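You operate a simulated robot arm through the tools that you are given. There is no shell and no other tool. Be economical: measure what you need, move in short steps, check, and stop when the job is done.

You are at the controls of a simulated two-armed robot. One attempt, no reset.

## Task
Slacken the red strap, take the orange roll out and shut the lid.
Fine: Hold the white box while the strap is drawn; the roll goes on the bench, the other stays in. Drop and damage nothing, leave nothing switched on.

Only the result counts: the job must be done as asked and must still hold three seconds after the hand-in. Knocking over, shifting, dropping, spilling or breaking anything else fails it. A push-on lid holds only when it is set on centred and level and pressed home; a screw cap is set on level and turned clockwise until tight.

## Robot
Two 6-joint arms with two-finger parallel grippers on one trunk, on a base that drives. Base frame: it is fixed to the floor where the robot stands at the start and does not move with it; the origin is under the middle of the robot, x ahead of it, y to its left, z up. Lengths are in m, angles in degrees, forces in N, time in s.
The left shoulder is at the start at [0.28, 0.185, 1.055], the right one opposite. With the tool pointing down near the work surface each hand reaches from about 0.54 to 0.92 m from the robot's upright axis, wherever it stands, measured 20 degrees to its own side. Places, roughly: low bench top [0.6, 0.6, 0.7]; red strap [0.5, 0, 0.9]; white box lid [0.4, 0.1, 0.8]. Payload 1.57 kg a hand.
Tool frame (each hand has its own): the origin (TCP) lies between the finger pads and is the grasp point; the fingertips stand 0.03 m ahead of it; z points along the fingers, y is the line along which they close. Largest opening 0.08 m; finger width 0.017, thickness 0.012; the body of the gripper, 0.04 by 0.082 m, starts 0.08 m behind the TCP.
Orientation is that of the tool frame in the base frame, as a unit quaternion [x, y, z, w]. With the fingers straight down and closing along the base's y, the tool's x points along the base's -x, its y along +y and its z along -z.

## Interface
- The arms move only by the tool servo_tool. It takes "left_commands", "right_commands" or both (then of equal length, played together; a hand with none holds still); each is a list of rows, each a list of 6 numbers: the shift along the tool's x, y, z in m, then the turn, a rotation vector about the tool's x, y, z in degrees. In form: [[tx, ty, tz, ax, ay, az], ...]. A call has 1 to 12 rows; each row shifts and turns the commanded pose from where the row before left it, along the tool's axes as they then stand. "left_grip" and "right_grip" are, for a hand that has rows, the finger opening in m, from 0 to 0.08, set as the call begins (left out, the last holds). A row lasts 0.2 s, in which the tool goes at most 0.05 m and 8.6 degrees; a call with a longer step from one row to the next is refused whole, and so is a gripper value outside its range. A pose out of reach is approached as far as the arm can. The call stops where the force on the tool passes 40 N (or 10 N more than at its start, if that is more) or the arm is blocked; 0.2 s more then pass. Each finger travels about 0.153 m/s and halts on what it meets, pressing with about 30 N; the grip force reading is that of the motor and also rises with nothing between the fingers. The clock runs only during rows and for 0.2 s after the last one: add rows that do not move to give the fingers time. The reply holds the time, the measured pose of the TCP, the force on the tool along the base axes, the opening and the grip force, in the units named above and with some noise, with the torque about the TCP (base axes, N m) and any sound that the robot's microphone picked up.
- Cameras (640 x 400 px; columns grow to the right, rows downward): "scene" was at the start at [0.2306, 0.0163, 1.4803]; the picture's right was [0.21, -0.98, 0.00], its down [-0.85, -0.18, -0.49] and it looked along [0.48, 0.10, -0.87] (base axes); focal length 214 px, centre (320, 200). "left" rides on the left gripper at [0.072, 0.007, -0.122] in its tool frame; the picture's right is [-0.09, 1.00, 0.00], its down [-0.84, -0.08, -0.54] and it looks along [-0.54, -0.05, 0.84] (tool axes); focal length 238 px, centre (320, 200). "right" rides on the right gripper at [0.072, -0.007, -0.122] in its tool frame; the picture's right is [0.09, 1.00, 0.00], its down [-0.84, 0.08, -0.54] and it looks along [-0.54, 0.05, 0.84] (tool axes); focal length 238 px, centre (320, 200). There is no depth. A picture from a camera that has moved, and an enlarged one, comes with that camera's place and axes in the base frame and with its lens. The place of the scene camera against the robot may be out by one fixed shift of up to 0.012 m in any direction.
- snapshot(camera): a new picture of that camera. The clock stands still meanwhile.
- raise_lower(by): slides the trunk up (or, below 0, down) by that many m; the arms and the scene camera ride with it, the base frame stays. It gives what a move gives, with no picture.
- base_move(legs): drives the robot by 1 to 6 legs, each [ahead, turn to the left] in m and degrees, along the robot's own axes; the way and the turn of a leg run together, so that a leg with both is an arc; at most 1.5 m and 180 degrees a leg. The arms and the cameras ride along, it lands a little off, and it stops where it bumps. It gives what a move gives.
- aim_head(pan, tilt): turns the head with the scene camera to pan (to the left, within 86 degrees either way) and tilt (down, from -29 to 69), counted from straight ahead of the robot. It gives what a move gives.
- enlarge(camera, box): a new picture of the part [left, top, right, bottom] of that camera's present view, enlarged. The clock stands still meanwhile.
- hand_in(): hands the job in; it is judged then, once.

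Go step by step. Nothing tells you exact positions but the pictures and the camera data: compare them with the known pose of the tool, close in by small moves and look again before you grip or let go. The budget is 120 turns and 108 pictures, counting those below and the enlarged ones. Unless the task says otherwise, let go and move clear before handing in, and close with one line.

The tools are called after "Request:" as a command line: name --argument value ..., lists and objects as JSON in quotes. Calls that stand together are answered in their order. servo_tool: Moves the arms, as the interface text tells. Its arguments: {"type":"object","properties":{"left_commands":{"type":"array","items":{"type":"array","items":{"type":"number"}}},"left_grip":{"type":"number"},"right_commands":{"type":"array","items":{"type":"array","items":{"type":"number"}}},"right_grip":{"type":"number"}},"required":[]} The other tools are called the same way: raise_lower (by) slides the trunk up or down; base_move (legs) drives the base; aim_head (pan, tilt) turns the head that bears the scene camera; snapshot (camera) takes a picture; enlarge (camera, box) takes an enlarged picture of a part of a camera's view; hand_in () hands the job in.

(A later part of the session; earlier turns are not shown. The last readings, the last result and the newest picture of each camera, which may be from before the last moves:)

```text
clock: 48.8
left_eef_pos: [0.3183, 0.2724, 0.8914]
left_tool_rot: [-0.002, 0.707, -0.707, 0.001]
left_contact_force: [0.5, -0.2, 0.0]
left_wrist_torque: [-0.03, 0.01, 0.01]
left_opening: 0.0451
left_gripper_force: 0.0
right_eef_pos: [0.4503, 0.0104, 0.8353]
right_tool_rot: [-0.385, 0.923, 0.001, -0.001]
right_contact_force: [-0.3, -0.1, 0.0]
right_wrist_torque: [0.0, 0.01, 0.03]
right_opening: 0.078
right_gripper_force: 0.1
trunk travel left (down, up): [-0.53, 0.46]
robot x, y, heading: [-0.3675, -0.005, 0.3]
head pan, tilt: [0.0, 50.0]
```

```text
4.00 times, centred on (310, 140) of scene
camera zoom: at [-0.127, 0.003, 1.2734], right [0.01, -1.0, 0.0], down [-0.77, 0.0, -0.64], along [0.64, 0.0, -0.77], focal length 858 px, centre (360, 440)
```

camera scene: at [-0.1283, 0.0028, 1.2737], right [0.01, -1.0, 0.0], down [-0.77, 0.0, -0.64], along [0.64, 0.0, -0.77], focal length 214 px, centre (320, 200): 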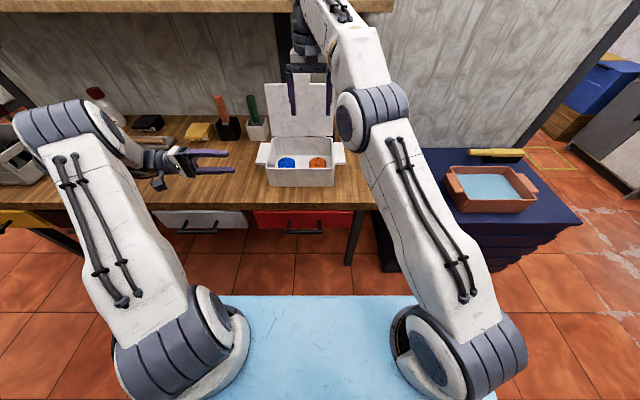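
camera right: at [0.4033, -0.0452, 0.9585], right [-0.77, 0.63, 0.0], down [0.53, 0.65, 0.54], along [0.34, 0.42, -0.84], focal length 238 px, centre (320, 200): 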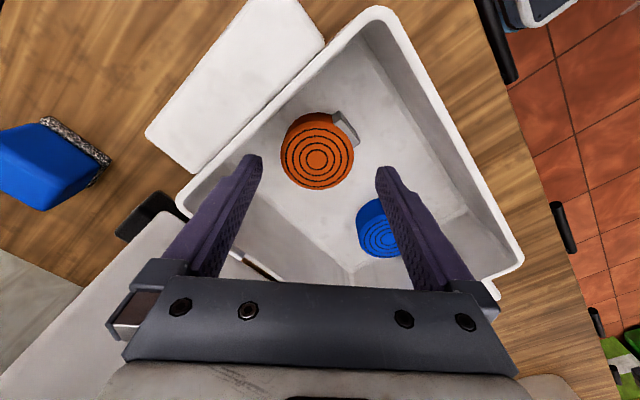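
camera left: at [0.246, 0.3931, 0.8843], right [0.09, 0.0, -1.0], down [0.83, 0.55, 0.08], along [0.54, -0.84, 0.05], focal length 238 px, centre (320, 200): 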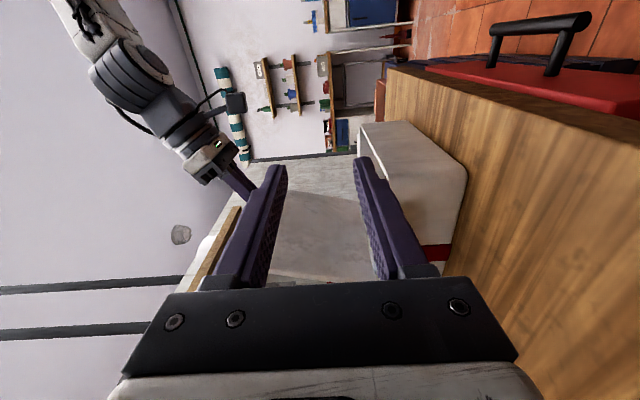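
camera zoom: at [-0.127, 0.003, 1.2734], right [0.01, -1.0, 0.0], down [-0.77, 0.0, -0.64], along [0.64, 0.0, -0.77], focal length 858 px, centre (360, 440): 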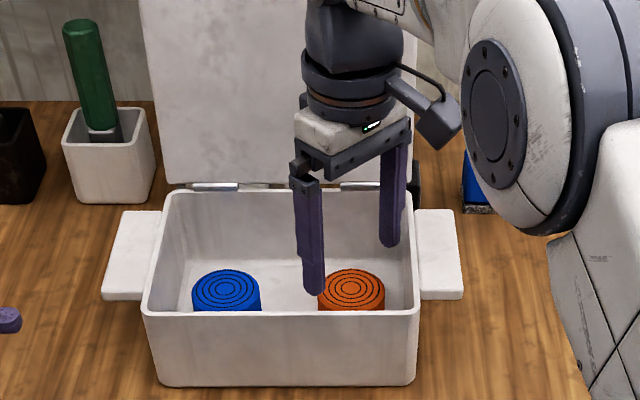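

The roll is centred between the fingers. I'll lower 37 mm and close gently.

Request:
servo_tool --right_commands '[[0, 0, 0.02, 0, 0, 0], [0, 0, 0.017, 0, 0, 0], [0, 0, 0, 0, 0, 0]]'

Request:
servo_tool --right_commands '[[0, 0, 0, 0, 0, 0], [0, 0, 0, 0, 0, 0]]' --right_grip 0.04

Request:
snapshot --camera "right"

```text
clock: 49.6
left_eef_pos: [0.3187, 0.2711, 0.8914]
left_tool_rot: [-0.002, 0.707, -0.707, 0.001]
left_contact_force: [0.2, -0.8, -0.6]
left_wrist_torque: [0.01, 0.0, -0.02]
left_opening: 0.0451
left_gripper_force: 0.1
right_eef_pos: [0.4502, 0.0089, 0.7988]
right_tool_rot: [-0.385, 0.923, 0.0, 0.0]
right_contact_force: [0.4, 0.3, -1.2]
right_wrist_torque: [-0.01, -0.01, -0.04]
right_opening: 0.078
right_gripper_force: 0.0
trunk travel left (down, up): [-0.53, 0.46]
robot x, y, heading: [-0.3703, -0.0019, 0.0]
head pan, tilt: [0.0, 50.0]
```

```text
clock: 50.2
left_eef_pos: [0.3194, 0.2713, 0.8917]
left_tool_rot: [0.002, -0.707, 0.708, -0.002]
left_contact_force: [-0.2, 0.5, 0.3]
left_wrist_torque: [0.01, 0.02, 0.03]
left_opening: 0.045
left_gripper_force: 0.0
right_eef_pos: [0.4492, 0.0088, 0.7995]
right_tool_rot: [-0.386, 0.923, 0.0, 0.0]
right_contact_force: [-0.2, -0.3, 0.0]
right_wrist_torque: [-0.01, 0.03, -0.02]
right_opening: 0.0585
right_gripper_force: 30.0
trunk travel left (down, up): [-0.53, 0.46]
robot x, y, heading: [-0.3705, -0.0046, 0.1]
head pan, tilt: [0.0, 50.0]
```

```text
42 pictures are left
camera right: at [0.4034, -0.0456, 0.9216], right [-0.77, 0.63, 0.0], down [0.53, 0.65, 0.54], along [0.34, 0.42, -0.84], focal length 238 px, centre (320, 200)
```

right: 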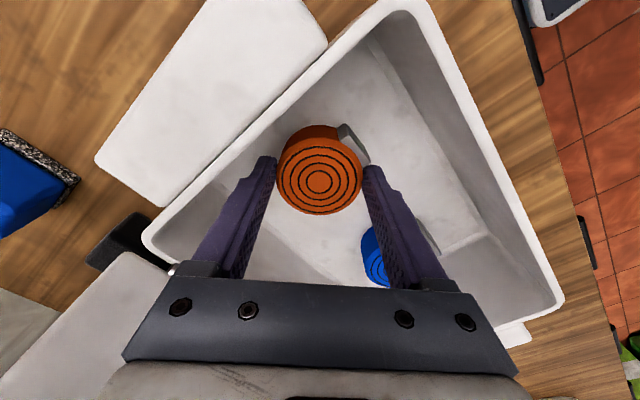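

Gripped at 0.0585. I'll lift straight up 0.11 m, check, then carry the roll to the free bench strip right of the box at about (0.40, −0.145).

Request:
servo_tool --right_commands '[[0, 0, -0.01, 0, 0, 0], [0, 0, -0.02, 0, 0, 0], [0, 0, -0.025, 0, 0, 0], [0, 0, -0.025, 0, 0, 0], [0, 0, -0.03, 0, 0, 0], [0, 0, 0, 0, 0, 0]]'

Request:
snapshot --camera "scene"

```text
clock: 51.6
left_eef_pos: [0.3184, 0.2727, 0.8919]
left_tool_rot: [0.002, -0.707, 0.707, -0.002]
left_contact_force: [-0.2, -0.7, 0.2]
left_wrist_torque: [0.0, -0.02, -0.01]
left_opening: 0.0447
left_gripper_force: 0.1
right_eef_pos: [0.4491, 0.0078, 0.9096]
right_tool_rot: [-0.385, 0.923, 0.0, 0.0]
right_contact_force: [-0.2, -0.6, -1.2]
right_wrist_torque: [0.01, 0.02, -0.02]
right_opening: 0.0583
right_gripper_force: 30.0
trunk travel left (down, up): [-0.53, 0.46]
robot x, y, heading: [-0.3686, 0.0015, 0.3]
head pan, tilt: [0.0, 50.0]
```

```text
41 pictures are left
camera scene: at [-0.127, 0.003, 1.2734], right [0.01, -1.0, 0.0], down [-0.77, 0.0, -0.64], along [0.64, 0.0, -0.77], focal length 214 px, centre (320, 200)
```

scene: 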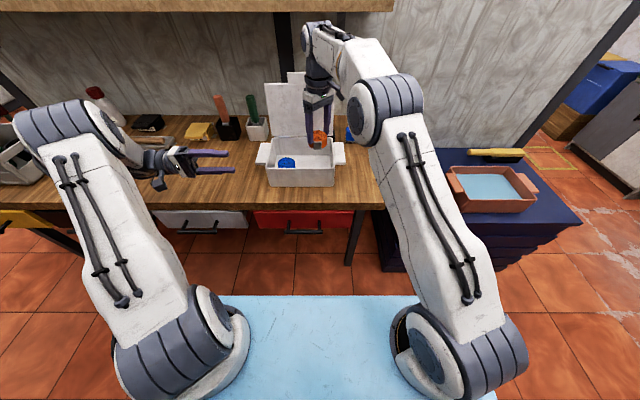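

The roll is out and held firmly. Carrying it over to the right.

Request:
servo_tool --right_commands '[[0.0291, -0.0146, 0, 0, 0, 0], [0.0291, -0.0146, 0, 0, 0, 0], [0.0291, -0.0146, 0, 0, 0, 0], [0.0291, -0.0146, 0, 0, 0, 0], [0.0291, -0.0146, 0, 0, 0, 0], [0, 0, 0, 0, 0, 0]]'

Request:
snapshot --camera "right"

Request:
enlarge --camera "scene" --box '[240, 90, 400, 210]'

```text
clock: 53.0
left_eef_pos: [0.3187, 0.2721, 0.8912]
left_tool_rot: [-0.002, 0.707, -0.707, 0.002]
left_contact_force: [0.2, 0.2, -0.5]
left_wrist_torque: [0.03, -0.01, 0.02]
left_opening: 0.045
left_gripper_force: 0.0
right_eef_pos: [0.3975, -0.1475, 0.911]
right_tool_rot: [-0.385, 0.923, 0.0, -0.001]
right_contact_force: [-0.3, 0.1, -1.1]
right_wrist_torque: [0.0, 0.02, -0.03]
right_opening: 0.0583
right_gripper_force: 29.7
trunk travel left (down, up): [-0.53, 0.46]
robot x, y, heading: [-0.3732, 0.002, 0.3]
head pan, tilt: [0.0, 50.0]
```

```text
40 pictures are left
camera right: at [0.3513, -0.2016, 1.0318], right [-0.77, 0.63, 0.0], down [0.53, 0.65, 0.54], along [0.34, 0.42, -0.84], focal length 238 px, centre (320, 200)
```

right: 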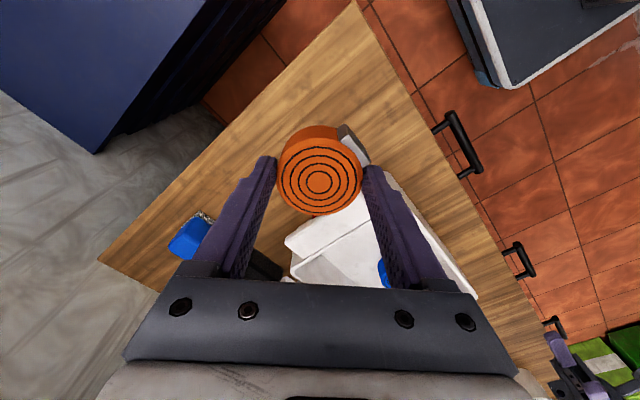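

```text
3.33 times, centred on (320, 150) of scene
camera zoom: at [-0.127, 0.003, 1.2734], right [0.01, -1.0, 0.0], down [-0.77, 0.0, -0.64], along [0.64, 0.0, -0.77], focal length 715 px, centre (320, 367)
```

zoom: 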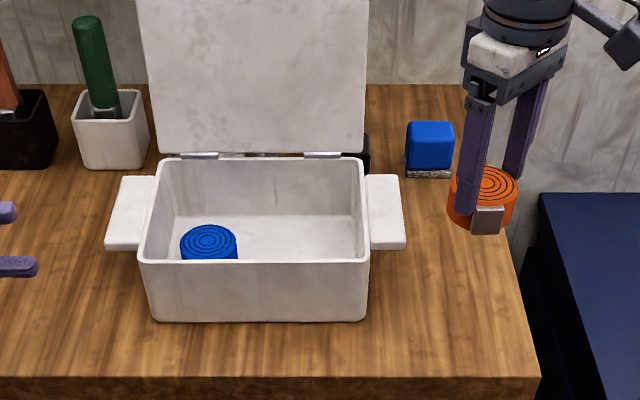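

The roll hangs over free bench, about 2 cm inside the edge. I'll shift it 10 mm inward and lower to just above the bench.

Request:
servo_tool --right_commands '[[-0.0071, 0.007, 0.02, 0, 0, 0], [0, 0, 0.03, 0, 0, 0], [0, 0, 0.03, 0, 0, 0], [0, 0, 0.02, 0, 0, 0], [0, 0, 0.004, 0, 0, 0], [0, 0, 0.003, 0, 0, 0]]'

Request:
enlarge --camera "scene" --box '[310, 120, 400, 190]'

```text
clock: 54.4
left_eef_pos: [0.3177, 0.2711, 0.8906]
left_tool_rot: [-0.003, 0.707, -0.707, 0.001]
left_contact_force: [0.1, -0.2, -0.1]
left_wrist_torque: [0.01, -0.01, 0.01]
left_opening: 0.045
left_gripper_force: 0.2
right_eef_pos: [0.4002, -0.1362, 0.8024]
right_tool_rot: [-0.385, 0.923, 0.0, 0.0]
right_contact_force: [1.3, -0.5, -1.3]
right_wrist_torque: [0.0, 0.01, -0.05]
right_opening: 0.0584
right_gripper_force: 30.3
trunk travel left (down, up): [-0.53, 0.46]
robot x, y, heading: [-0.3697, -0.0014, 0.2]
head pan, tilt: [0.0, 50.0]
```

```text
5.71 times, centred on (355, 155) of scene
camera zoom: at [-0.127, 0.003, 1.2734], right [0.01, -1.0, 0.0], down [-0.77, 0.0, -0.64], along [0.64, 0.0, -0.77], focal length 1226 px, centre (120, 457)
```

zoom: 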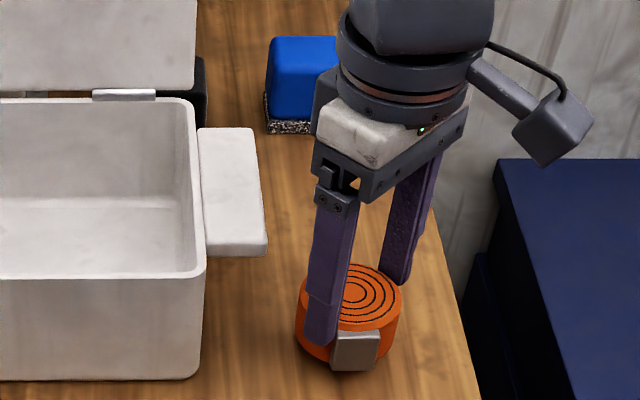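

Request:
servo_tool --right_commands '[[0, 0, 0.002, 0, 0, 0], [0, 0, 0.002, 0, 0, 0], [0, 0, 0.002, 0, 0, 0]]'

```text
clock: 55.2
left_eef_pos: [0.318, 0.2726, 0.8908]
left_tool_rot: [0.002, -0.707, 0.707, -0.003]
left_contact_force: [0.5, -0.2, 0.8]
left_wrist_torque: [0.01, 0.0, 0.0]
left_opening: 0.0451
left_gripper_force: 0.1
right_eef_pos: [0.4005, -0.1354, 0.7968]
right_tool_rot: [-0.385, 0.923, -0.001, 0.0]
right_contact_force: [0.1, -0.1, -0.2]
right_wrist_torque: [-0.02, 0.02, -0.01]
right_opening: 0.0585
right_gripper_force: 30.1
trunk travel left (down, up): [-0.53, 0.46]
robot x, y, heading: [-0.3688, -0.0004, 0.2]
head pan, tilt: [0.0, 50.0]
```

Request:
servo_tool --right_commands '[[0, 0, 0.0015, 0, 0, 0], [0, 0, 0.0015, 0, 0, 0]]'

```text
clock: 55.8
left_eef_pos: [0.3186, 0.2723, 0.8905]
left_tool_rot: [-0.002, 0.707, -0.707, 0.002]
left_contact_force: [0.4, 0.6, 0.2]
left_wrist_torque: [-0.01, 0.01, 0.02]
left_opening: 0.0448
left_gripper_force: 0.1
right_eef_pos: [0.3986, -0.1373, 0.7938]
right_tool_rot: [-0.386, 0.923, 0.0, -0.001]
right_contact_force: [-0.8, -0.1, -1.5]
right_wrist_torque: [0.01, 0.0, -0.01]
right_opening: 0.0583
right_gripper_force: 30.0
trunk travel left (down, up): [-0.53, 0.46]
robot x, y, heading: [-0.3701, -0.0012, 0.2]
head pan, tilt: [0.0, 50.0]
```

Not touching yet, so I'll keep lowering in small steps.

Request:
servo_tool --right_commands '[[0, 0, 0.0015, 0, 0, 0], [0, 0, 0.0015, 0, 0, 0]]'

Request:
enlarge --camera "scene" --box '[310, 120, 400, 190]'

```text
clock: 56.4
left_eef_pos: [0.3172, 0.2726, 0.8922]
left_tool_rot: [-0.002, 0.707, -0.707, 0.002]
left_contact_force: [-0.2, 0.2, 0.0]
left_wrist_torque: [-0.01, -0.01, 0.01]
left_opening: 0.0449
left_gripper_force: 0.0
right_eef_pos: [0.3995, -0.1361, 0.7939]
right_tool_rot: [-0.386, 0.922, 0.0, 0.002]
right_contact_force: [-4.4, -1.4, 22.5]
right_wrist_torque: [0.06, 0.47, -0.01]
right_opening: 0.0582
right_gripper_force: 30.3
trunk travel left (down, up): [-0.53, 0.46]
robot x, y, heading: [-0.3708, 0.0006, 0.2]
head pan, tilt: [0.0, 50.0]
```

```text
5.71 times, centred on (355, 155) of scene
camera zoom: at [-0.128, 0.003, 1.274], right [0.01, -1.0, 0.0], down [-0.77, 0.0, -0.64], along [0.64, 0.0, -0.77], focal length 1226 px, centre (120, 457)
```

zoom: 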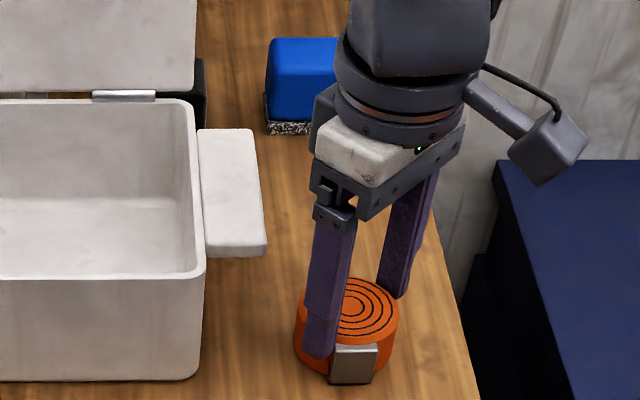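

Contact: the roll is on the bench. I'll ease up about 2 mm, open, and lift clear.

Request:
servo_tool --right_commands '[[0, 0, -0.002, 0, 0, 0], [0, 0, 0, 0, 0, 0]]'

Request:
servo_tool --right_commands '[[0, 0, 0, 0, 0, 0], [0, 0, 0, 0, 0, 0], [0, 0, -0.02, 0, 0, 0], [0, 0, -0.03, 0, 0, 0], [0, 0, -0.04, 0, 0, 0], [0, 0, -0.04, 0, 0, 0]]' --right_grip 0.078

Request:
snapshot --camera "scene"

Request:
snapshot --camera "right"

```text
clock: 57.0
left_eef_pos: [0.3179, 0.2712, 0.8922]
left_tool_rot: [0.002, -0.707, 0.707, -0.002]
left_contact_force: [0.4, -0.7, -0.8]
left_wrist_torque: [0.0, 0.02, 0.0]
left_opening: 0.045
left_gripper_force: 0.0
right_eef_pos: [0.3987, -0.1367, 0.7931]
right_tool_rot: [-0.385, 0.923, 0.0, 0.001]
right_contact_force: [0.1, 0.2, 15.3]
right_wrist_torque: [0.06, 0.0, -0.07]
right_opening: 0.0582
right_gripper_force: 30.4
trunk travel left (down, up): [-0.53, 0.46]
robot x, y, heading: [-0.373, -0.0012, 0.2]
head pan, tilt: [0.0, 50.0]
```

```text
clock: 58.4
left_eef_pos: [0.3181, 0.2721, 0.8917]
left_tool_rot: [0.002, -0.707, 0.707, -0.001]
left_contact_force: [0.5, -1.3, 0.7]
left_wrist_torque: [-0.01, 0.0, -0.01]
left_opening: 0.0452
left_gripper_force: 0.1
right_eef_pos: [0.3981, -0.1344, 0.9223]
right_tool_rot: [-0.385, 0.923, 0.001, 0.0]
right_contact_force: [0.5, -0.4, 0.0]
right_wrist_torque: [0.01, 0.02, 0.02]
right_opening: 0.0779
right_gripper_force: 0.0
trunk travel left (down, up): [-0.53, 0.46]
robot x, y, heading: [-0.3715, 0.0043, 0.2]
head pan, tilt: [0.0, 50.0]
```

```text
36 pictures are left
camera scene: at [-0.1269, 0.0029, 1.2733], right [0.01, -1.0, 0.0], down [-0.77, 0.0, -0.64], along [0.64, 0.0, -0.77], focal length 214 px, centre (320, 200)
```

scene: 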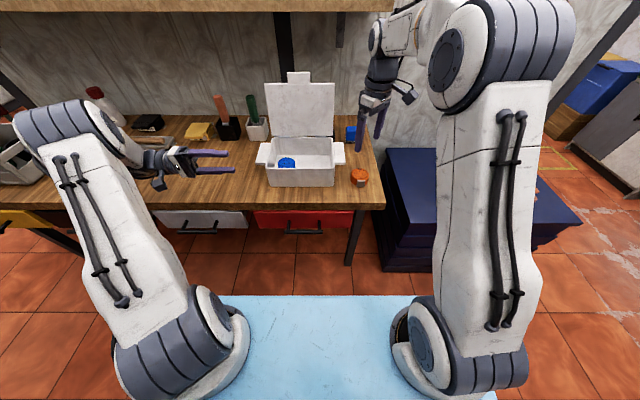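

```text
35 pictures are left
camera right: at [0.3523, -0.19, 1.0444], right [-0.77, 0.64, 0.0], down [0.53, 0.65, 0.54], along [0.34, 0.42, -0.84], focal length 238 px, centre (320, 200)
```

right: 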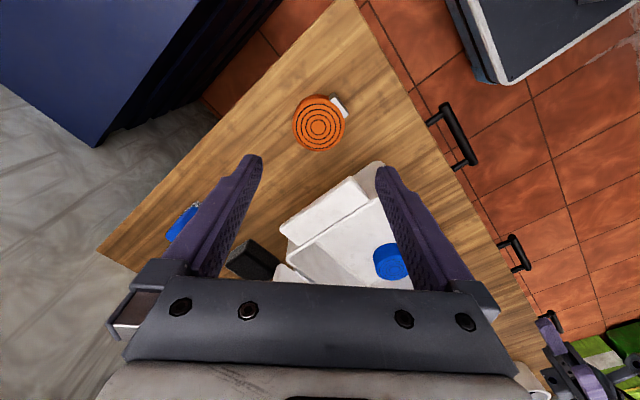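

The roll is down on the bench. To shut the lid, which rests at about 99°, I plan to pull its top edge forward with the right finger while the left finger waits on the underside to lower it. First I'll raise the trunk 0.10 m and reorient both hands.

Request:
raise_lower --by 0.1

Request:
servo_tool --left_commands '[[0, 0, 0, -7.5, 0, 0], [0, 0, 0, -7.5, 0, 0], [0, 0, 0, -7.5, 0, 0], [0, 0, 0, -7.5, 0, 0], [0, 0, 0, -7.5, 0, 0], [0, 0, 0, -7.5, 0, 0], [0, 0, 0, -7.5, 0, 0], [0, 0, 0, -7.5, 0, 0], [0, 0, 0, -7.5, 0, 0], [0, 0, 0, -7.5, 0, 0], [0, 0, 0, -7.5, 0, 0], [0, 0, 0, -7.5, 0, 0]]' --left_grip 0.0 --right_commands '[[0, 0, -0.01, 0, 0, 7.5], [0, 0, -0.01, 0, 0, 7.5], [0, 0, -0.01, 0, 0, 7.5], [0, 0, -0.01, 0, 0, 7.5], [0, 0, -0.01, 0, 0, 7.5], [0, 0, -0.01, 0, 0, 7.5], [0, 0, 0, 0, -7.5, 0], [0, 0, 0, 0, -7.5, 0], [0, 0, 0, 0, -7.5, 0], [0, 0, 0, 0, -7.5, 0], [0, 0, 0, 0, -7.5, 0], [0, 0, 0, 0, -7.5, 0]]' --right_grip 0.0

Request:
snapshot --camera "scene"

```text
clock: 59.8
left_eef_pos: [0.3195, 0.2721, 0.9907]
left_tool_rot: [0.002, -0.707, 0.707, -0.002]
left_contact_force: [1.2, 0.6, -0.2]
left_wrist_torque: [0.03, -0.02, 0.01]
left_opening: 0.0448
left_gripper_force: 0.0
right_eef_pos: [0.3982, -0.1353, 1.0231]
right_tool_rot: [-0.385, 0.923, 0.0, 0.001]
right_contact_force: [0.3, 0.1, 0.7]
right_wrist_torque: [0.0, -0.01, 0.01]
right_opening: 0.0782
right_gripper_force: 0.1
trunk travel left (down, up): [-0.63, 0.36]
robot x, y, heading: [-0.3701, 0.0022, 0.5]
head pan, tilt: [0.0, 50.0]
```

```text
clock: 62.4
left_eef_pos: [0.3195, 0.2718, 0.9914]
left_tool_rot: [-0.003, 1.0, 0.001, 0.0]
left_contact_force: [0.2, -0.4, -0.4]
left_wrist_torque: [-0.01, 0.0, -0.01]
left_opening: 0.0
left_gripper_force: 21.3
right_eef_pos: [0.3987, -0.1362, 1.0825]
right_tool_rot: [-0.003, 0.924, 0.001, 0.383]
right_contact_force: [-0.6, 0.0, 0.0]
right_wrist_torque: [0.0, -0.01, 0.0]
right_opening: 0.0001
right_gripper_force: 21.1
trunk travel left (down, up): [-0.63, 0.36]
robot x, y, heading: [-0.3702, -0.0005, 0.1]
head pan, tilt: [0.0, 50.0]
```

```text
34 pictures are left
camera scene: at [-0.1269, 0.0031, 1.3734], right [0.01, -1.0, 0.0], down [-0.77, 0.0, -0.64], along [0.64, 0.0, -0.77], focal length 214 px, centre (320, 200)
```

scene: 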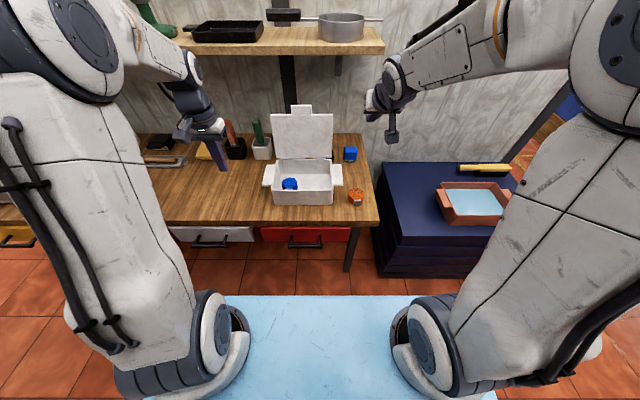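

Both hands are clear. I'll bring the right hand, pitched to 60°, over the lid's top right edge in steps, staying above it.

Request:
servo_tool --right_commands '[[-0.0161, 0.0437, 0.0079, 0, -7.5, 0], [-0.0161, 0.0437, 0.0079, 0, -7.5, 0], [-0.0161, 0.0437, 0.0079, 0, 0, 0], [0, 0, 0, 0, 0, 0]]'

Request:
enlarge --camera "scene" --box '[240, 80, 400, 210]'

Request:
snapshot --camera "right"

```text
clock: 63.4
left_eef_pos: [0.3188, 0.2718, 0.9909]
left_tool_rot: [-0.003, 1.0, 0.0, 0.0]
left_contact_force: [-0.7, 0.3, -0.4]
left_wrist_torque: [-0.01, -0.01, 0.01]
left_opening: 0.0
left_gripper_force: 21.4
right_eef_pos: [0.4432, -0.0021, 1.1064]
right_tool_rot: [-0.002, 0.866, 0.001, 0.5]
right_contact_force: [-0.2, 0.2, -0.3]
right_wrist_torque: [-0.01, -0.02, -0.01]
right_opening: 0.0001
right_gripper_force: 21.6
trunk travel left (down, up): [-0.63, 0.36]
robot x, y, heading: [-0.3711, -0.0011, 0.4]
head pan, tilt: [0.0, 50.0]
```

```text
3.08 times, centred on (320, 145) of scene
camera zoom: at [-0.127, 0.0031, 1.3734], right [0.01, -1.0, 0.0], down [-0.77, 0.0, -0.64], along [0.64, 0.0, -0.77], focal length 660 px, centre (320, 369)
```

zoom: 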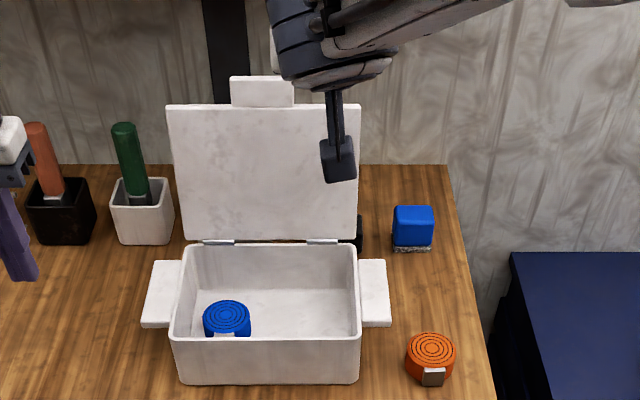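

```text
32 pictures are left
camera right: at [0.3011, -0.0086, 1.1055], right [-0.05, 1.0, -0.08], down [-0.05, 0.08, 1.0], along [1.0, 0.06, 0.05], focal length 238 px, centre (320, 200)
```

right: 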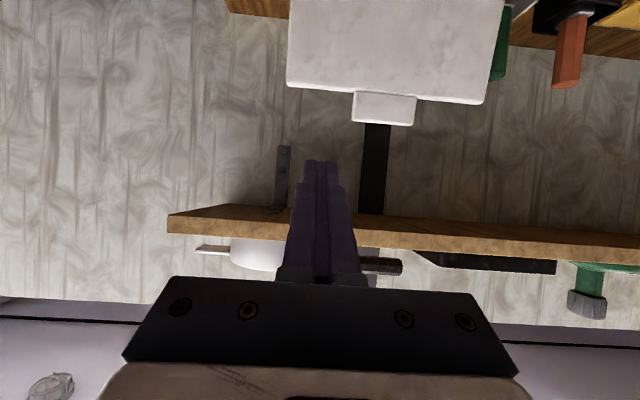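

The lid's top edge is at about (0.557, 1.005) and the shelf's underside at about 1.14, so there is room. I'll move the fingertip over and behind the top edge, still above it.

Request:
servo_tool --right_commands '[[-0.0037, -0.0005, 0.0369, 0, 0, 0], [-0.0037, -0.0005, 0.0369, 0, 0, 0], [-0.0037, -0.0005, 0.0369, 0, 0, 0], [-0.0037, -0.0005, 0.0369, 0, 0, 0], [0, 0, 0, 0, 0, 0]]'

Request:
snapshot --camera "right"

Request:
enlarge --camera "scene" --box '[240, 80, 400, 210]'

```text
clock: 64.5
left_eef_pos: [0.3188, 0.2716, 0.9918]
left_tool_rot: [-0.003, 1.0, 0.0, 0.0]
left_contact_force: [0.4, 0.1, -0.6]
left_wrist_torque: [-0.01, 0.05, -0.01]
left_opening: 0.0
left_gripper_force: 21.1
right_eef_pos: [0.5812, -0.0049, 1.0451]
right_tool_rot: [-0.003, 0.866, 0.002, 0.5]
right_contact_force: [0.2, -0.5, -0.2]
right_wrist_torque: [-0.04, -0.01, 0.02]
right_opening: 0.0
right_gripper_force: 20.8
trunk travel left (down, up): [-0.63, 0.36]
robot x, y, heading: [-0.369, -0.001, 0.3]
head pan, tilt: [0.0, 50.0]
```

```text
31 pictures are left
camera right: at [0.4392, -0.0119, 1.0427], right [-0.05, 1.0, -0.08], down [-0.05, 0.08, 1.0], along [1.0, 0.06, 0.05], focal length 238 px, centre (320, 200)
```

right: 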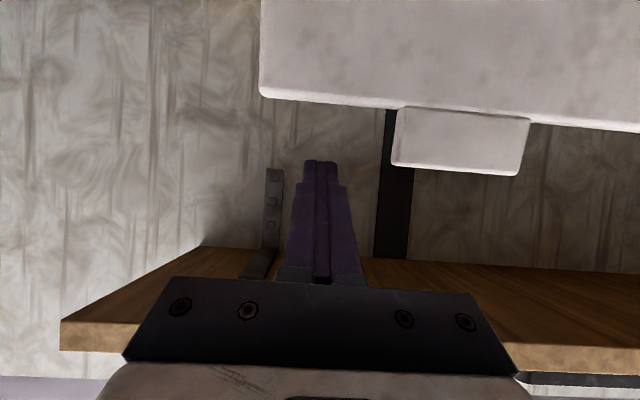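

```text
3.08 times, centred on (320, 145) of scene
camera zoom: at [-0.1269, 0.003, 1.3734], right [0.01, -1.0, 0.0], down [-0.77, 0.0, -0.64], along [0.64, 0.0, -0.77], focal length 660 px, centre (320, 369)
```

zoom: 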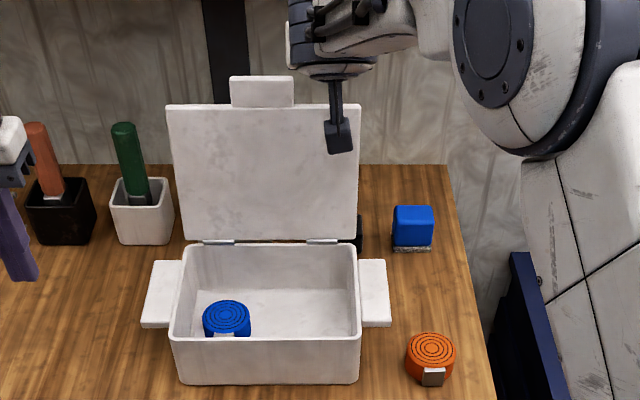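

The right finger is above and behind the lid edge. Now I'll pitch the left hand 60° and bring it in front of the lid's underside to catch it.

Request:
servo_tool --left_commands '[[0, -0.018, 0, 0, -7.5, 0], [0, -0.018, 0, 0, -7.5, 0], [0, -0.018, 0, 0, -7.5, 0], [0, -0.018, 0, 0, -7.5, 0], [0, -0.018, 0, 0, -7.5, 0], [0, -0.018, 0, 0, -7.5, 0], [0, -0.018, 0, 0, -7.5, 0], [0, -0.018, 0, 0, -7.5, 0], [-0.02, 0, 0.033, 0, 0, 0], [-0.02, 0, 0.033, 0, 0, 0], [-0.02, 0, 0.033, 0, 0, 0], [0, 0, 0, 0, 0, 0]]'

Request:
snapshot --camera "left"

Request:
snapshot --camera "scene"

```text
clock: 67.2
left_eef_pos: [0.4501, 0.1263, 0.9982]
left_tool_rot: [-0.002, 0.866, 0.001, 0.5]
left_contact_force: [-0.5, 0.1, -0.5]
left_wrist_torque: [0.0, -0.01, -0.03]
left_opening: 0.0001
left_gripper_force: 21.1
left hand out of reach, approached as far as the arm can: row 8
right_eef_pos: [0.5806, -0.0052, 1.0435]
right_tool_rot: [-0.002, 0.866, 0.001, 0.5]
right_contact_force: [0.2, 0.3, 0.0]
right_wrist_torque: [0.02, -0.01, -0.03]
right_opening: 0.0
right_gripper_force: 22.0
trunk travel left (down, up): [-0.63, 0.36]
robot x, y, heading: [-0.3681, 0.0006, 0.4]
head pan, tilt: [0.0, 50.0]
```

```text
29 pictures are left
camera left: at [0.3079, 0.1315, 0.9971], right [0.04, 1.0, 0.08], down [-0.05, -0.08, 1.0], along [1.0, -0.04, 0.05], focal length 238 px, centre (320, 200)
```

left: 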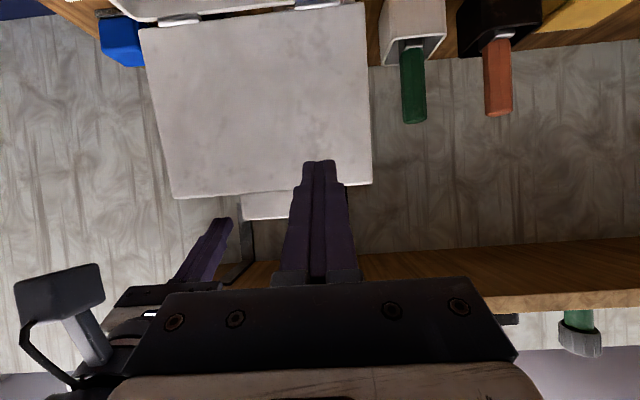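

```text
28 pictures are left
camera scene: at [-0.127, 0.0029, 1.3734], right [0.01, -1.0, 0.0], down [-0.77, 0.0, -0.64], along [0.64, 0.0, -0.77], focal length 214 px, centre (320, 200)
```

scene: 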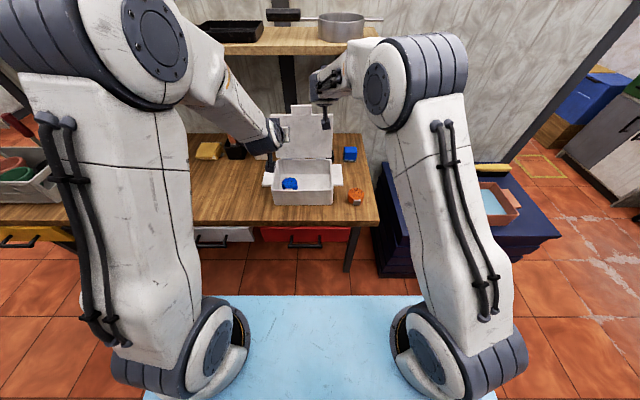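

The left tip sits slightly too near the lid's edge, so I'll lower it 25 mm. I'll also lower the right finger 32 mm behind the lid.

Request:
servo_tool --left_commands '[[0.0109, 0, 0.0063, 0, 0, 0], [0.0109, 0, 0.0063, 0, 0, 0], [0, 0, 0, 0, 0, 0]]' --right_commands '[[0.0139, 0, 0.008, 0, 0, 0], [0.0139, 0, 0.008, 0, 0, 0], [0, 0, 0, 0, 0, 0]]'

Request:
enlarge --camera "left" --box '[100, 100, 420, 300]'

```text
clock: 68.0
left_eef_pos: [0.4473, 0.1259, 0.9724]
left_tool_rot: [-0.002, 0.866, 0.001, 0.5]
left_contact_force: [1.1, 0.3, -0.2]
left_wrist_torque: [0.0, -0.01, 0.0]
left_opening: 0.0001
left_gripper_force: 21.6
right_eef_pos: [0.5796, -0.006, 1.0105]
right_tool_rot: [-0.003, 0.866, 0.001, 0.5]
right_contact_force: [-0.7, 1.2, 0.6]
right_wrist_torque: [-0.01, -0.04, 0.0]
right_opening: 0.0
right_gripper_force: 21.3
trunk travel left (down, up): [-0.63, 0.36]
robot x, y, heading: [-0.3716, -0.0029, -0.2]
head pan, tilt: [0.0, 50.0]
```

```text
2.00 times, centred on (260, 200) of left
camera zoom: at [0.306, 0.1305, 0.9706], right [0.04, 1.0, 0.08], down [-0.05, -0.08, 1.0], along [1.0, -0.05, 0.05], focal length 477 px, centre (440, 200)
```

zoom: 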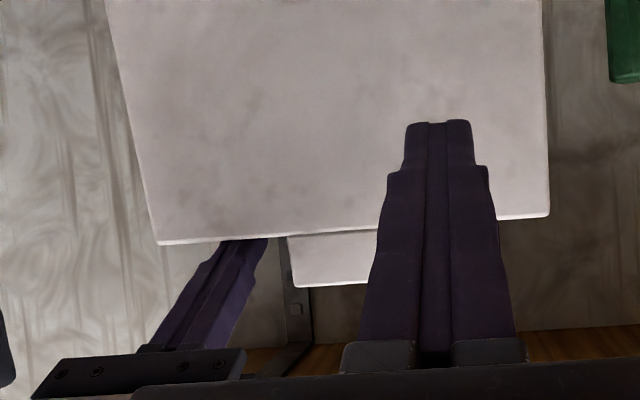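

The right fingertip is behind the lid's top edge. Pulling forward slowly.

Request:
servo_tool --right_commands '[[0.005, 0, -0.00866, 0, 0, 0], [0.005, 0, -0.00866, 0, 0, 0], [0.005, 0, -0.00866, 0, 0, 0], [0.005, 0, -0.00866, 0, 0, 0]]'

Request:
enlarge --camera "left" --box '[100, 100, 420, 300]'

```text
clock: 69.0
left_eef_pos: [0.4465, 0.1257, 0.9725]
left_tool_rot: [-0.002, 0.866, 0.001, 0.499]
left_contact_force: [1.0, -0.7, 0.5]
left_wrist_torque: [0.0, 0.01, 0.0]
left_opening: 0.0002
left_gripper_force: 21.3
right_eef_pos: [0.5417, -0.0056, 1.0132]
right_tool_rot: [-0.003, 0.866, 0.002, 0.501]
right_contact_force: [1.0, 0.6, 7.9]
right_wrist_torque: [0.01, -0.06, 0.0]
right_opening: 0.0001
right_gripper_force: 21.8
trunk travel left (down, up): [-0.63, 0.36]
robot x, y, heading: [-0.3681, -0.0005, 0.3]
head pan, tilt: [0.0, 50.0]
```

```text
2.00 times, centred on (260, 200) of left
camera zoom: at [0.3058, 0.1305, 0.9711], right [0.04, 1.0, 0.08], down [-0.05, -0.08, 1.0], along [1.0, -0.04, 0.05], focal length 477 px, centre (440, 200)
```

zoom: 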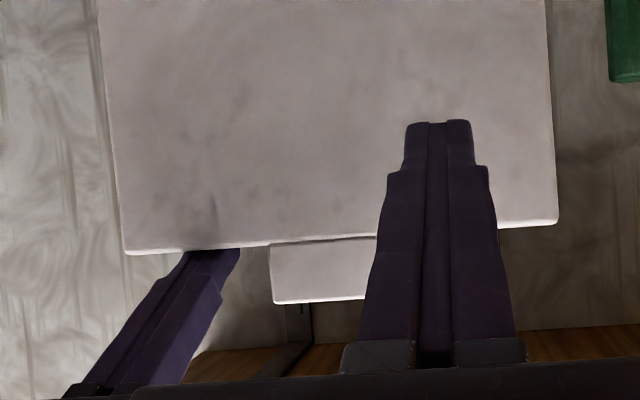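

The lid is coming forward. I'll keep pulling.

Request:
servo_tool --right_commands '[[0.005, 0, -0.00866, 0, 0, 0], [0.005, 0, -0.00866, 0, 0, 0], [0.005, 0, -0.00866, 0, 0, 0]]'

Request:
enlarge --camera "left" --box '[100, 100, 420, 300]'

Request:
enlarge --camera "scene" --box '[240, 80, 400, 210]'

```text
clock: 69.8
left_eef_pos: [0.4484, 0.1252, 0.9719]
left_tool_rot: [-0.002, 0.866, 0.001, 0.5]
left_contact_force: [-0.2, 0.4, -0.2]
left_wrist_torque: [0.0, 0.02, 0.01]
left_opening: 0.0
left_gripper_force: 20.6
right_eef_pos: [0.5099, -0.0055, 1.0121]
right_tool_rot: [-0.002, 0.866, 0.001, 0.5]
right_contact_force: [-0.1, 0.1, 0.5]
right_wrist_torque: [0.03, 0.01, -0.04]
right_opening: 0.0003
right_gripper_force: 21.3
trunk travel left (down, up): [-0.63, 0.36]
robot x, y, heading: [-0.372, -0.0008, 0.2]
head pan, tilt: [0.0, 50.0]
```

```text
2.00 times, centred on (260, 200) of left
camera zoom: at [0.306, 0.1305, 0.9707], right [0.04, 1.0, 0.08], down [-0.05, -0.08, 1.0], along [1.0, -0.04, 0.05], focal length 477 px, centre (440, 200)
```

zoom: 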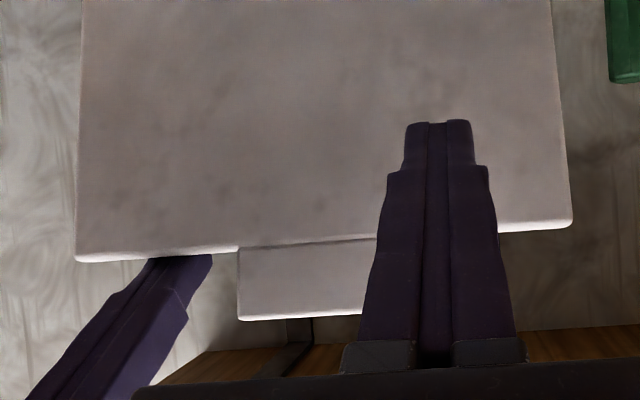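

```text
3.08 times, centred on (320, 145) of scene
camera zoom: at [-0.127, 0.0029, 1.3734], right [0.01, -1.0, 0.0], down [-0.77, 0.0, -0.64], along [0.64, 0.0, -0.77], focal length 660 px, centre (320, 369)
```

zoom: 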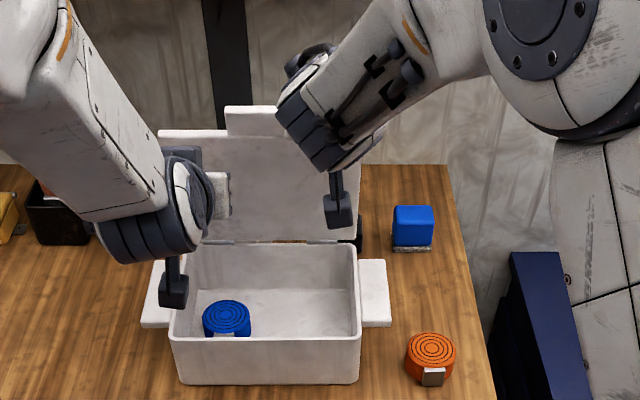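

The lid is past upright at about 81° and moves with the finger. I'll continue until it rests on the left finger.

Request:
servo_tool --right_commands '[[0.0059, 0, -0.0082, 0, 0, 0], [0.0067, 0, -0.0077, 0, 0, 0], [0.0067, 0, -0.0077, 0, 0, 0], [0, 0, 0, 0, 0, 0], [0, 0, 0, 0, 0, 0]]'

Request:
enlarge --camera "left" --box '[100, 100, 420, 300]'

Request:
enlarge --camera "scene" --box '[240, 80, 400, 210]'

```text
clock: 71.0
left_eef_pos: [0.4471, 0.126, 0.9729]
left_tool_rot: [-0.003, 0.866, 0.001, 0.5]
left_contact_force: [0.2, -0.2, -0.9]
left_wrist_torque: [0.0, 0.0, 0.02]
left_opening: 0.0
left_gripper_force: 21.1
right_eef_pos: [0.4809, -0.0071, 1.0079]
right_tool_rot: [-0.002, 0.866, 0.001, 0.5]
right_contact_force: [0.2, -0.7, 0.5]
right_wrist_torque: [-0.01, -0.02, 0.01]
right_opening: 0.0
right_gripper_force: 21.4
trunk travel left (down, up): [-0.63, 0.36]
robot x, y, heading: [-0.3663, -0.0004, 0.1]
head pan, tilt: [0.0, 50.0]
```

```text
2.00 times, centred on (260, 200) of left
camera zoom: at [0.3059, 0.1305, 0.9708], right [0.04, 1.0, 0.08], down [-0.05, -0.08, 1.0], along [1.0, -0.04, 0.05], focal length 477 px, centre (440, 200)
```

zoom: 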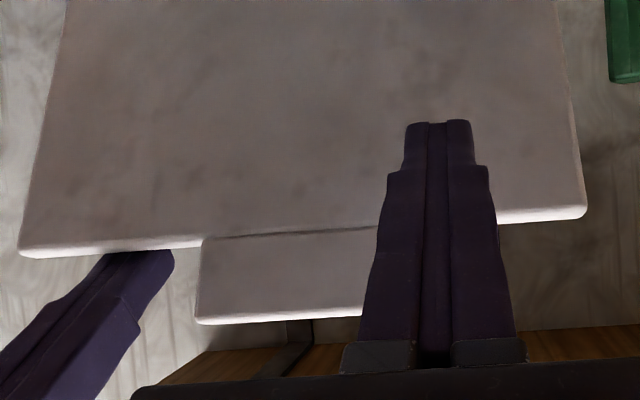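

```text
3.08 times, centred on (320, 145) of scene
camera zoom: at [-0.1271, 0.0029, 1.3734], right [0.01, -1.0, 0.0], down [-0.77, 0.0, -0.64], along [0.64, 0.0, -0.77], focal length 660 px, centre (320, 369)
```

zoom: 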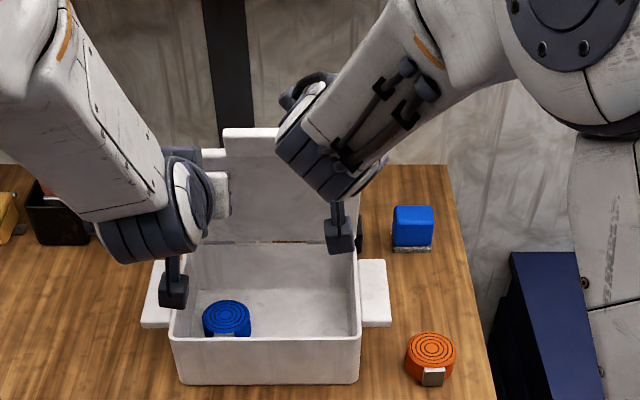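

The lid is at about 72° with no force on either hand, so it may hold by friction. I'll back the left finger off 30 mm and check.

Request:
servo_tool --left_commands '[[0.0075, 0, -0.013, 0, 0, 0], [0.0075, 0, -0.013, 0, 0, 0], [0, 0, 0, 0, 0, 0], [0, 0, 0, 0, 0, 0]]'

Request:
enlarge --camera "scene" --box '[240, 80, 400, 210]'

```text
clock: 72.0
left_eef_pos: [0.4173, 0.1238, 0.9734]
left_tool_rot: [-0.003, 0.866, 0.002, 0.5]
left_contact_force: [-1.1, -0.2, -1.1]
left_wrist_torque: [0.04, 0.01, -0.02]
left_opening: 0.0
left_gripper_force: 20.9
right_eef_pos: [0.4806, -0.0049, 1.0079]
right_tool_rot: [-0.002, 0.866, 0.001, 0.5]
right_contact_force: [-1.0, 0.3, -0.4]
right_wrist_torque: [-0.01, -0.02, -0.01]
right_opening: 0.0003
right_gripper_force: 21.1
trunk travel left (down, up): [-0.63, 0.36]
robot x, y, heading: [-0.3742, 0.0024, 0.1]
head pan, tilt: [0.0, 50.0]
```

```text
3.08 times, centred on (320, 145) of scene
camera zoom: at [-0.1271, 0.0029, 1.3734], right [0.01, -1.0, 0.0], down [-0.77, 0.0, -0.64], along [0.64, 0.0, -0.77], focal length 660 px, centre (320, 369)
```

zoom: 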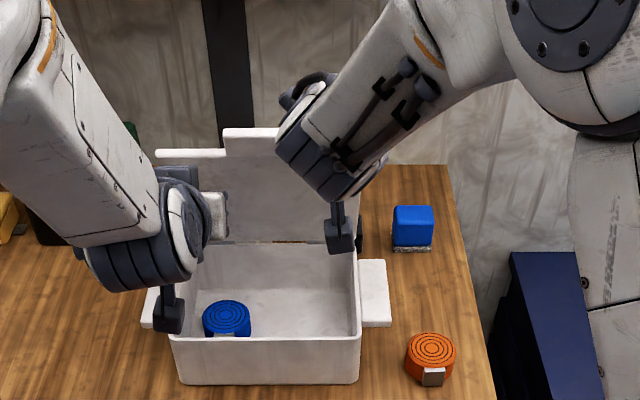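

The lid holds at any angle by friction, so no support is needed. I'll withdraw the left hand outward.

Request:
servo_tool --left_commands '[[0.01, 0.035, -0.0173, 0, 0, 0], [0.01, 0.035, -0.0173, 0, 0, 0], [0.01, 0.035, -0.0173, 0, 0, 0], [0.0167, 0.01, -0.0289, 0, 0, 0], [0, 0.01, 0, 0, 7.5, 0], [0, 0.01, 0, 0, 7.5, 0], [0, 0.01, 0, 0, 7.5, 0], [0, 0.01, 0, 0, 7.5, 0]]'

Request:
servo_tool --right_commands '[[0.0137, 0, -0.009, 0, 0, 0], [0.0137, 0, -0.009, 0, 0, 0], [0.0137, 0, -0.009, 0, 0, 0]]'

Request:
snapshot --camera "scene"

```text
clock: 73.8
left_eef_pos: [0.3438, 0.2643, 0.9775]
left_tool_rot: [0.004, 0.945, -0.018, 0.326]
left_contact_force: [-0.3, 0.0, -1.0]
left_wrist_torque: [0.01, 0.02, 0.03]
left_opening: 0.0
left_gripper_force: 20.9
left hand out of reach, approached as far as the arm can: row 4, 7, 8
right_eef_pos: [0.4799, -0.0058, 1.0074]
right_tool_rot: [-0.003, 0.866, 0.001, 0.5]
right_contact_force: [-0.1, -0.8, 1.4]
right_wrist_torque: [0.0, -0.02, 0.01]
right_opening: 0.0001
right_gripper_force: 21.4
trunk travel left (down, up): [-0.63, 0.36]
robot x, y, heading: [-0.3673, -0.0009, 0.4]
head pan, tilt: [0.0, 50.0]
```

```text
clock: 74.5
left_eef_pos: [0.3426, 0.2633, 0.976]
left_tool_rot: [0.005, 0.945, -0.018, 0.326]
left_contact_force: [0.1, -0.4, 0.2]
left_wrist_torque: [0.02, -0.04, 0.0]
left_opening: 0.0
left_gripper_force: 21.0
right_eef_pos: [0.436, -0.0047, 0.9854]
right_tool_rot: [-0.003, 0.866, 0.002, 0.5]
right_contact_force: [0.3, -0.7, -0.7]
right_wrist_torque: [-0.02, 0.01, -0.01]
right_opening: 0.0
right_gripper_force: 21.6
trunk travel left (down, up): [-0.63, 0.36]
robot x, y, heading: [-0.3684, -0.0004, 0.6]
head pan, tilt: [0.0, 50.0]
```

```text
20 pictures are left
camera scene: at [-0.127, 0.003, 1.3734], right [0.01, -1.0, 0.0], down [-0.77, 0.0, -0.64], along [0.64, 0.0, -0.77], focal length 214 px, centre (320, 200)
```

scene: 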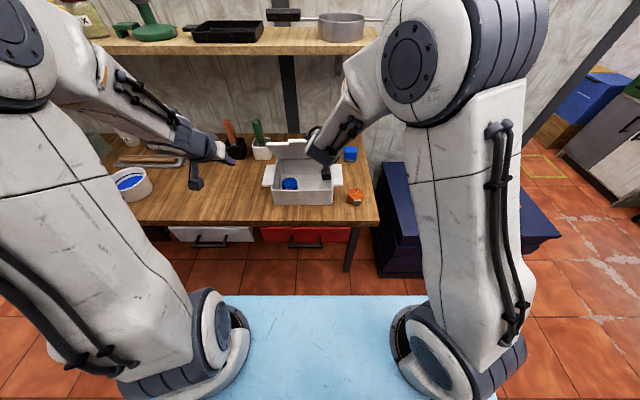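

The lid follows smoothly at about 55°. Continuing down to about 40°.

Request:
servo_tool --right_commands '[[0.0137, 0, -0.0044, 0, 0, 0], [0.0137, 0, -0.0044, 0, 0, 0], [0.0137, 0, -0.0044, 0, 0, 0]]'

Request:
enlarge --camera "scene" --box '[240, 80, 400, 210]'

```text
clock: 75.3
left_eef_pos: [0.3425, 0.2637, 0.976]
left_tool_rot: [0.005, 0.945, -0.018, 0.326]
left_contact_force: [0.3, 0.3, 0.0]
left_wrist_torque: [0.03, -0.01, 0.01]
left_opening: 0.0001
left_gripper_force: 21.8
right_eef_pos: [0.4047, -0.0075, 0.9574]
right_tool_rot: [-0.003, 0.866, 0.001, 0.5]
right_contact_force: [0.8, 0.2, 0.8]
right_wrist_torque: [0.01, -0.02, 0.04]
right_opening: 0.0003
right_gripper_force: 21.1
trunk travel left (down, up): [-0.63, 0.36]
robot x, y, heading: [-0.3727, -0.002, 0.5]
head pan, tilt: [0.0, 50.0]
```

```text
3.08 times, centred on (320, 145) of scene
camera zoom: at [-0.127, 0.0029, 1.3734], right [0.01, -1.0, 0.0], down [-0.77, 0.0, -0.64], along [0.64, 0.0, -0.77], focal length 660 px, centre (320, 369)
```

zoom: 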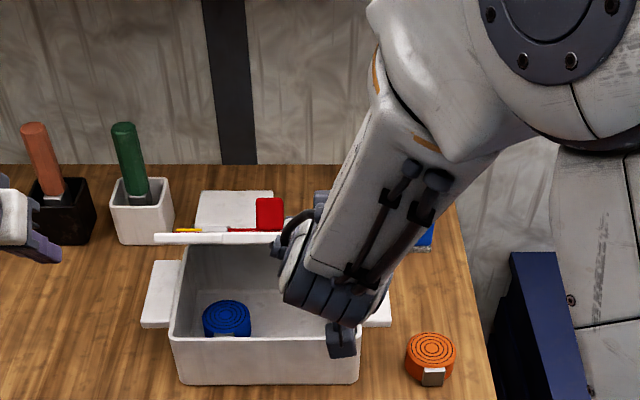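

The lid is at about 45°. I'll lift the right hand and return it to vertical, to press the lid down from above at its centre.

Request:
servo_tool --right_commands '[[-0.0346, 0, -0.02, 0, 0, 0], [-0.0346, 0, -0.02, 0, 0, 0], [0, 0.009, 0, 0, 7.5, 0], [0, 0.009, 0, 0, 7.5, 0], [0, 0.009, 0, 0, 7.5, 0], [0, 0.009, 0, 0, 7.5, 0], [0, 0.009, 0, 0, 7.5, 0], [0, 0.009, 0, 0, 7.5, 0], [0, 0.009, 0, 0, 7.5, 0], [0, 0.009, 0, 0, 7.5, 0]]'

Request:
snapshot --camera "right"

```text
clock: 77.5
left_eef_pos: [0.3426, 0.2631, 0.9769]
left_tool_rot: [0.005, 0.945, -0.018, 0.325]
left_contact_force: [-0.6, -0.1, -0.3]
left_wrist_torque: [0.02, -0.03, 0.03]
left_opening: 0.0
left_gripper_force: 21.3
right_eef_pos: [0.4056, 0.0663, 1.0366]
right_tool_rot: [-0.003, 1.0, -0.001, 0.0]
right_contact_force: [-0.3, -0.3, 0.4]
right_wrist_torque: [0.04, -0.02, -0.01]
right_opening: 0.0002
right_gripper_force: 21.3
trunk travel left (down, up): [-0.63, 0.36]
robot x, y, heading: [-0.3744, -0.0058, 0.4]
head pan, tilt: [0.0, 50.0]
```

```text
18 pictures are left
camera right: at [0.3322, 0.0596, 1.1592], right [-0.1, 1.0, 0.0], down [0.84, 0.08, 0.54], along [0.54, 0.05, -0.84], focal length 238 px, centre (320, 200)
```

right: 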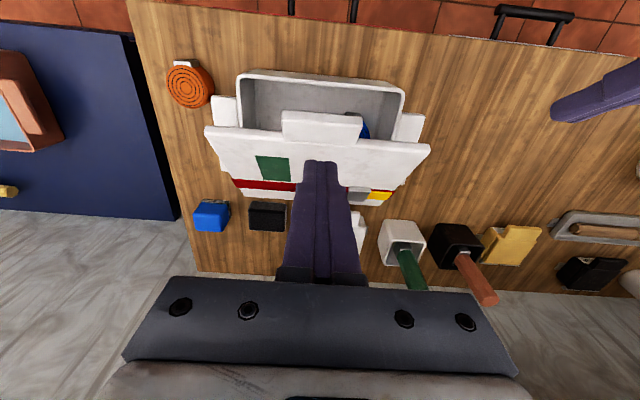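

The lid is below the finger, at about 45°. I'll move 15 mm inward and press down in steps to about 15 mm short of shut.

Request:
servo_tool --right_commands '[[-0.015, 0, 0.02, 0, 0, 0], [0, 0, 0.02, 0, 0, 0], [0, 0, 0.02, 0, 0, 0], [0, 0, 0.02, 0, 0, 0], [0, 0, 0.02, 0, 0, 0], [0, 0, 0.02, 0, 0, 0], [0, 0, 0.02, 0, 0, 0]]'

Request:
enlarge --camera "scene" --box '[240, 80, 400, 210]'

```text
clock: 79.2
left_eef_pos: [0.3423, 0.2634, 0.9765]
left_tool_rot: [0.005, 0.945, -0.018, 0.326]
left_contact_force: [0.7, 0.0, -0.4]
left_wrist_torque: [0.03, 0.02, 0.02]
left_opening: 0.0002
left_gripper_force: 21.7
right_eef_pos: [0.4183, 0.0669, 0.8963]
right_tool_rot: [-0.003, 1.0, 0.0, 0.0]
right_contact_force: [-0.5, -0.1, -0.5]
right_wrist_torque: [0.03, 0.0, -0.03]
right_opening: 0.0002
right_gripper_force: 21.3
trunk travel left (down, up): [-0.63, 0.36]
robot x, y, heading: [-0.3697, 0.0019, 0.2]
head pan, tilt: [0.0, 50.0]
```

```text
3.08 times, centred on (320, 145) of scene
camera zoom: at [-0.1271, 0.003, 1.3734], right [0.01, -1.0, 0.0], down [-0.77, 0.0, -0.64], along [0.64, 0.0, -0.77], focal length 660 px, centre (320, 369)
```

zoom: 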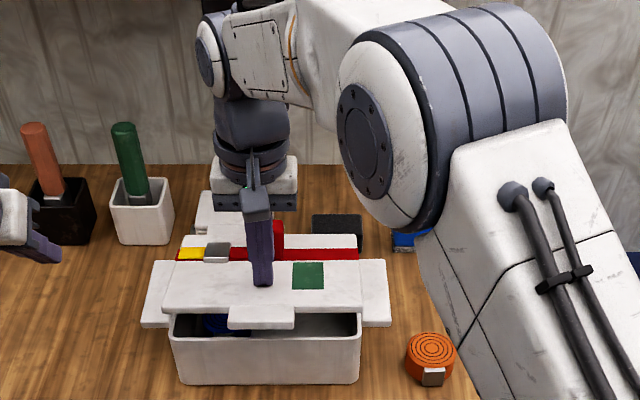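

The lid is nearly closed. I'll press the last bit gently and check the forces.

Request:
servo_tool --right_commands '[[0, 0, 0.006, 0, 0, 0], [0, 0, 0.006, 0, 0, 0], [0, 0, 0.004, 0, 0, 0], [0, 0, 0.003, 0, 0, 0]]'

```text
clock: 80.2
left_eef_pos: [0.3417, 0.2632, 0.9771]
left_tool_rot: [0.005, 0.945, -0.018, 0.326]
left_contact_force: [1.0, 0.6, 0.1]
left_wrist_torque: [0.0, -0.01, 0.01]
left_opening: 0.0001
left_gripper_force: 21.3
right_eef_pos: [0.4186, 0.0652, 0.8774]
right_tool_rot: [-0.002, 1.0, 0.0, 0.0]
right_contact_force: [-0.9, -0.2, 0.0]
right_wrist_torque: [0.03, -0.01, 0.01]
right_opening: 0.0001
right_gripper_force: 20.9
trunk travel left (down, up): [-0.63, 0.36]
robot x, y, heading: [-0.3696, -0.0026, 0.5]
head pan, tilt: [0.0, 50.0]
```

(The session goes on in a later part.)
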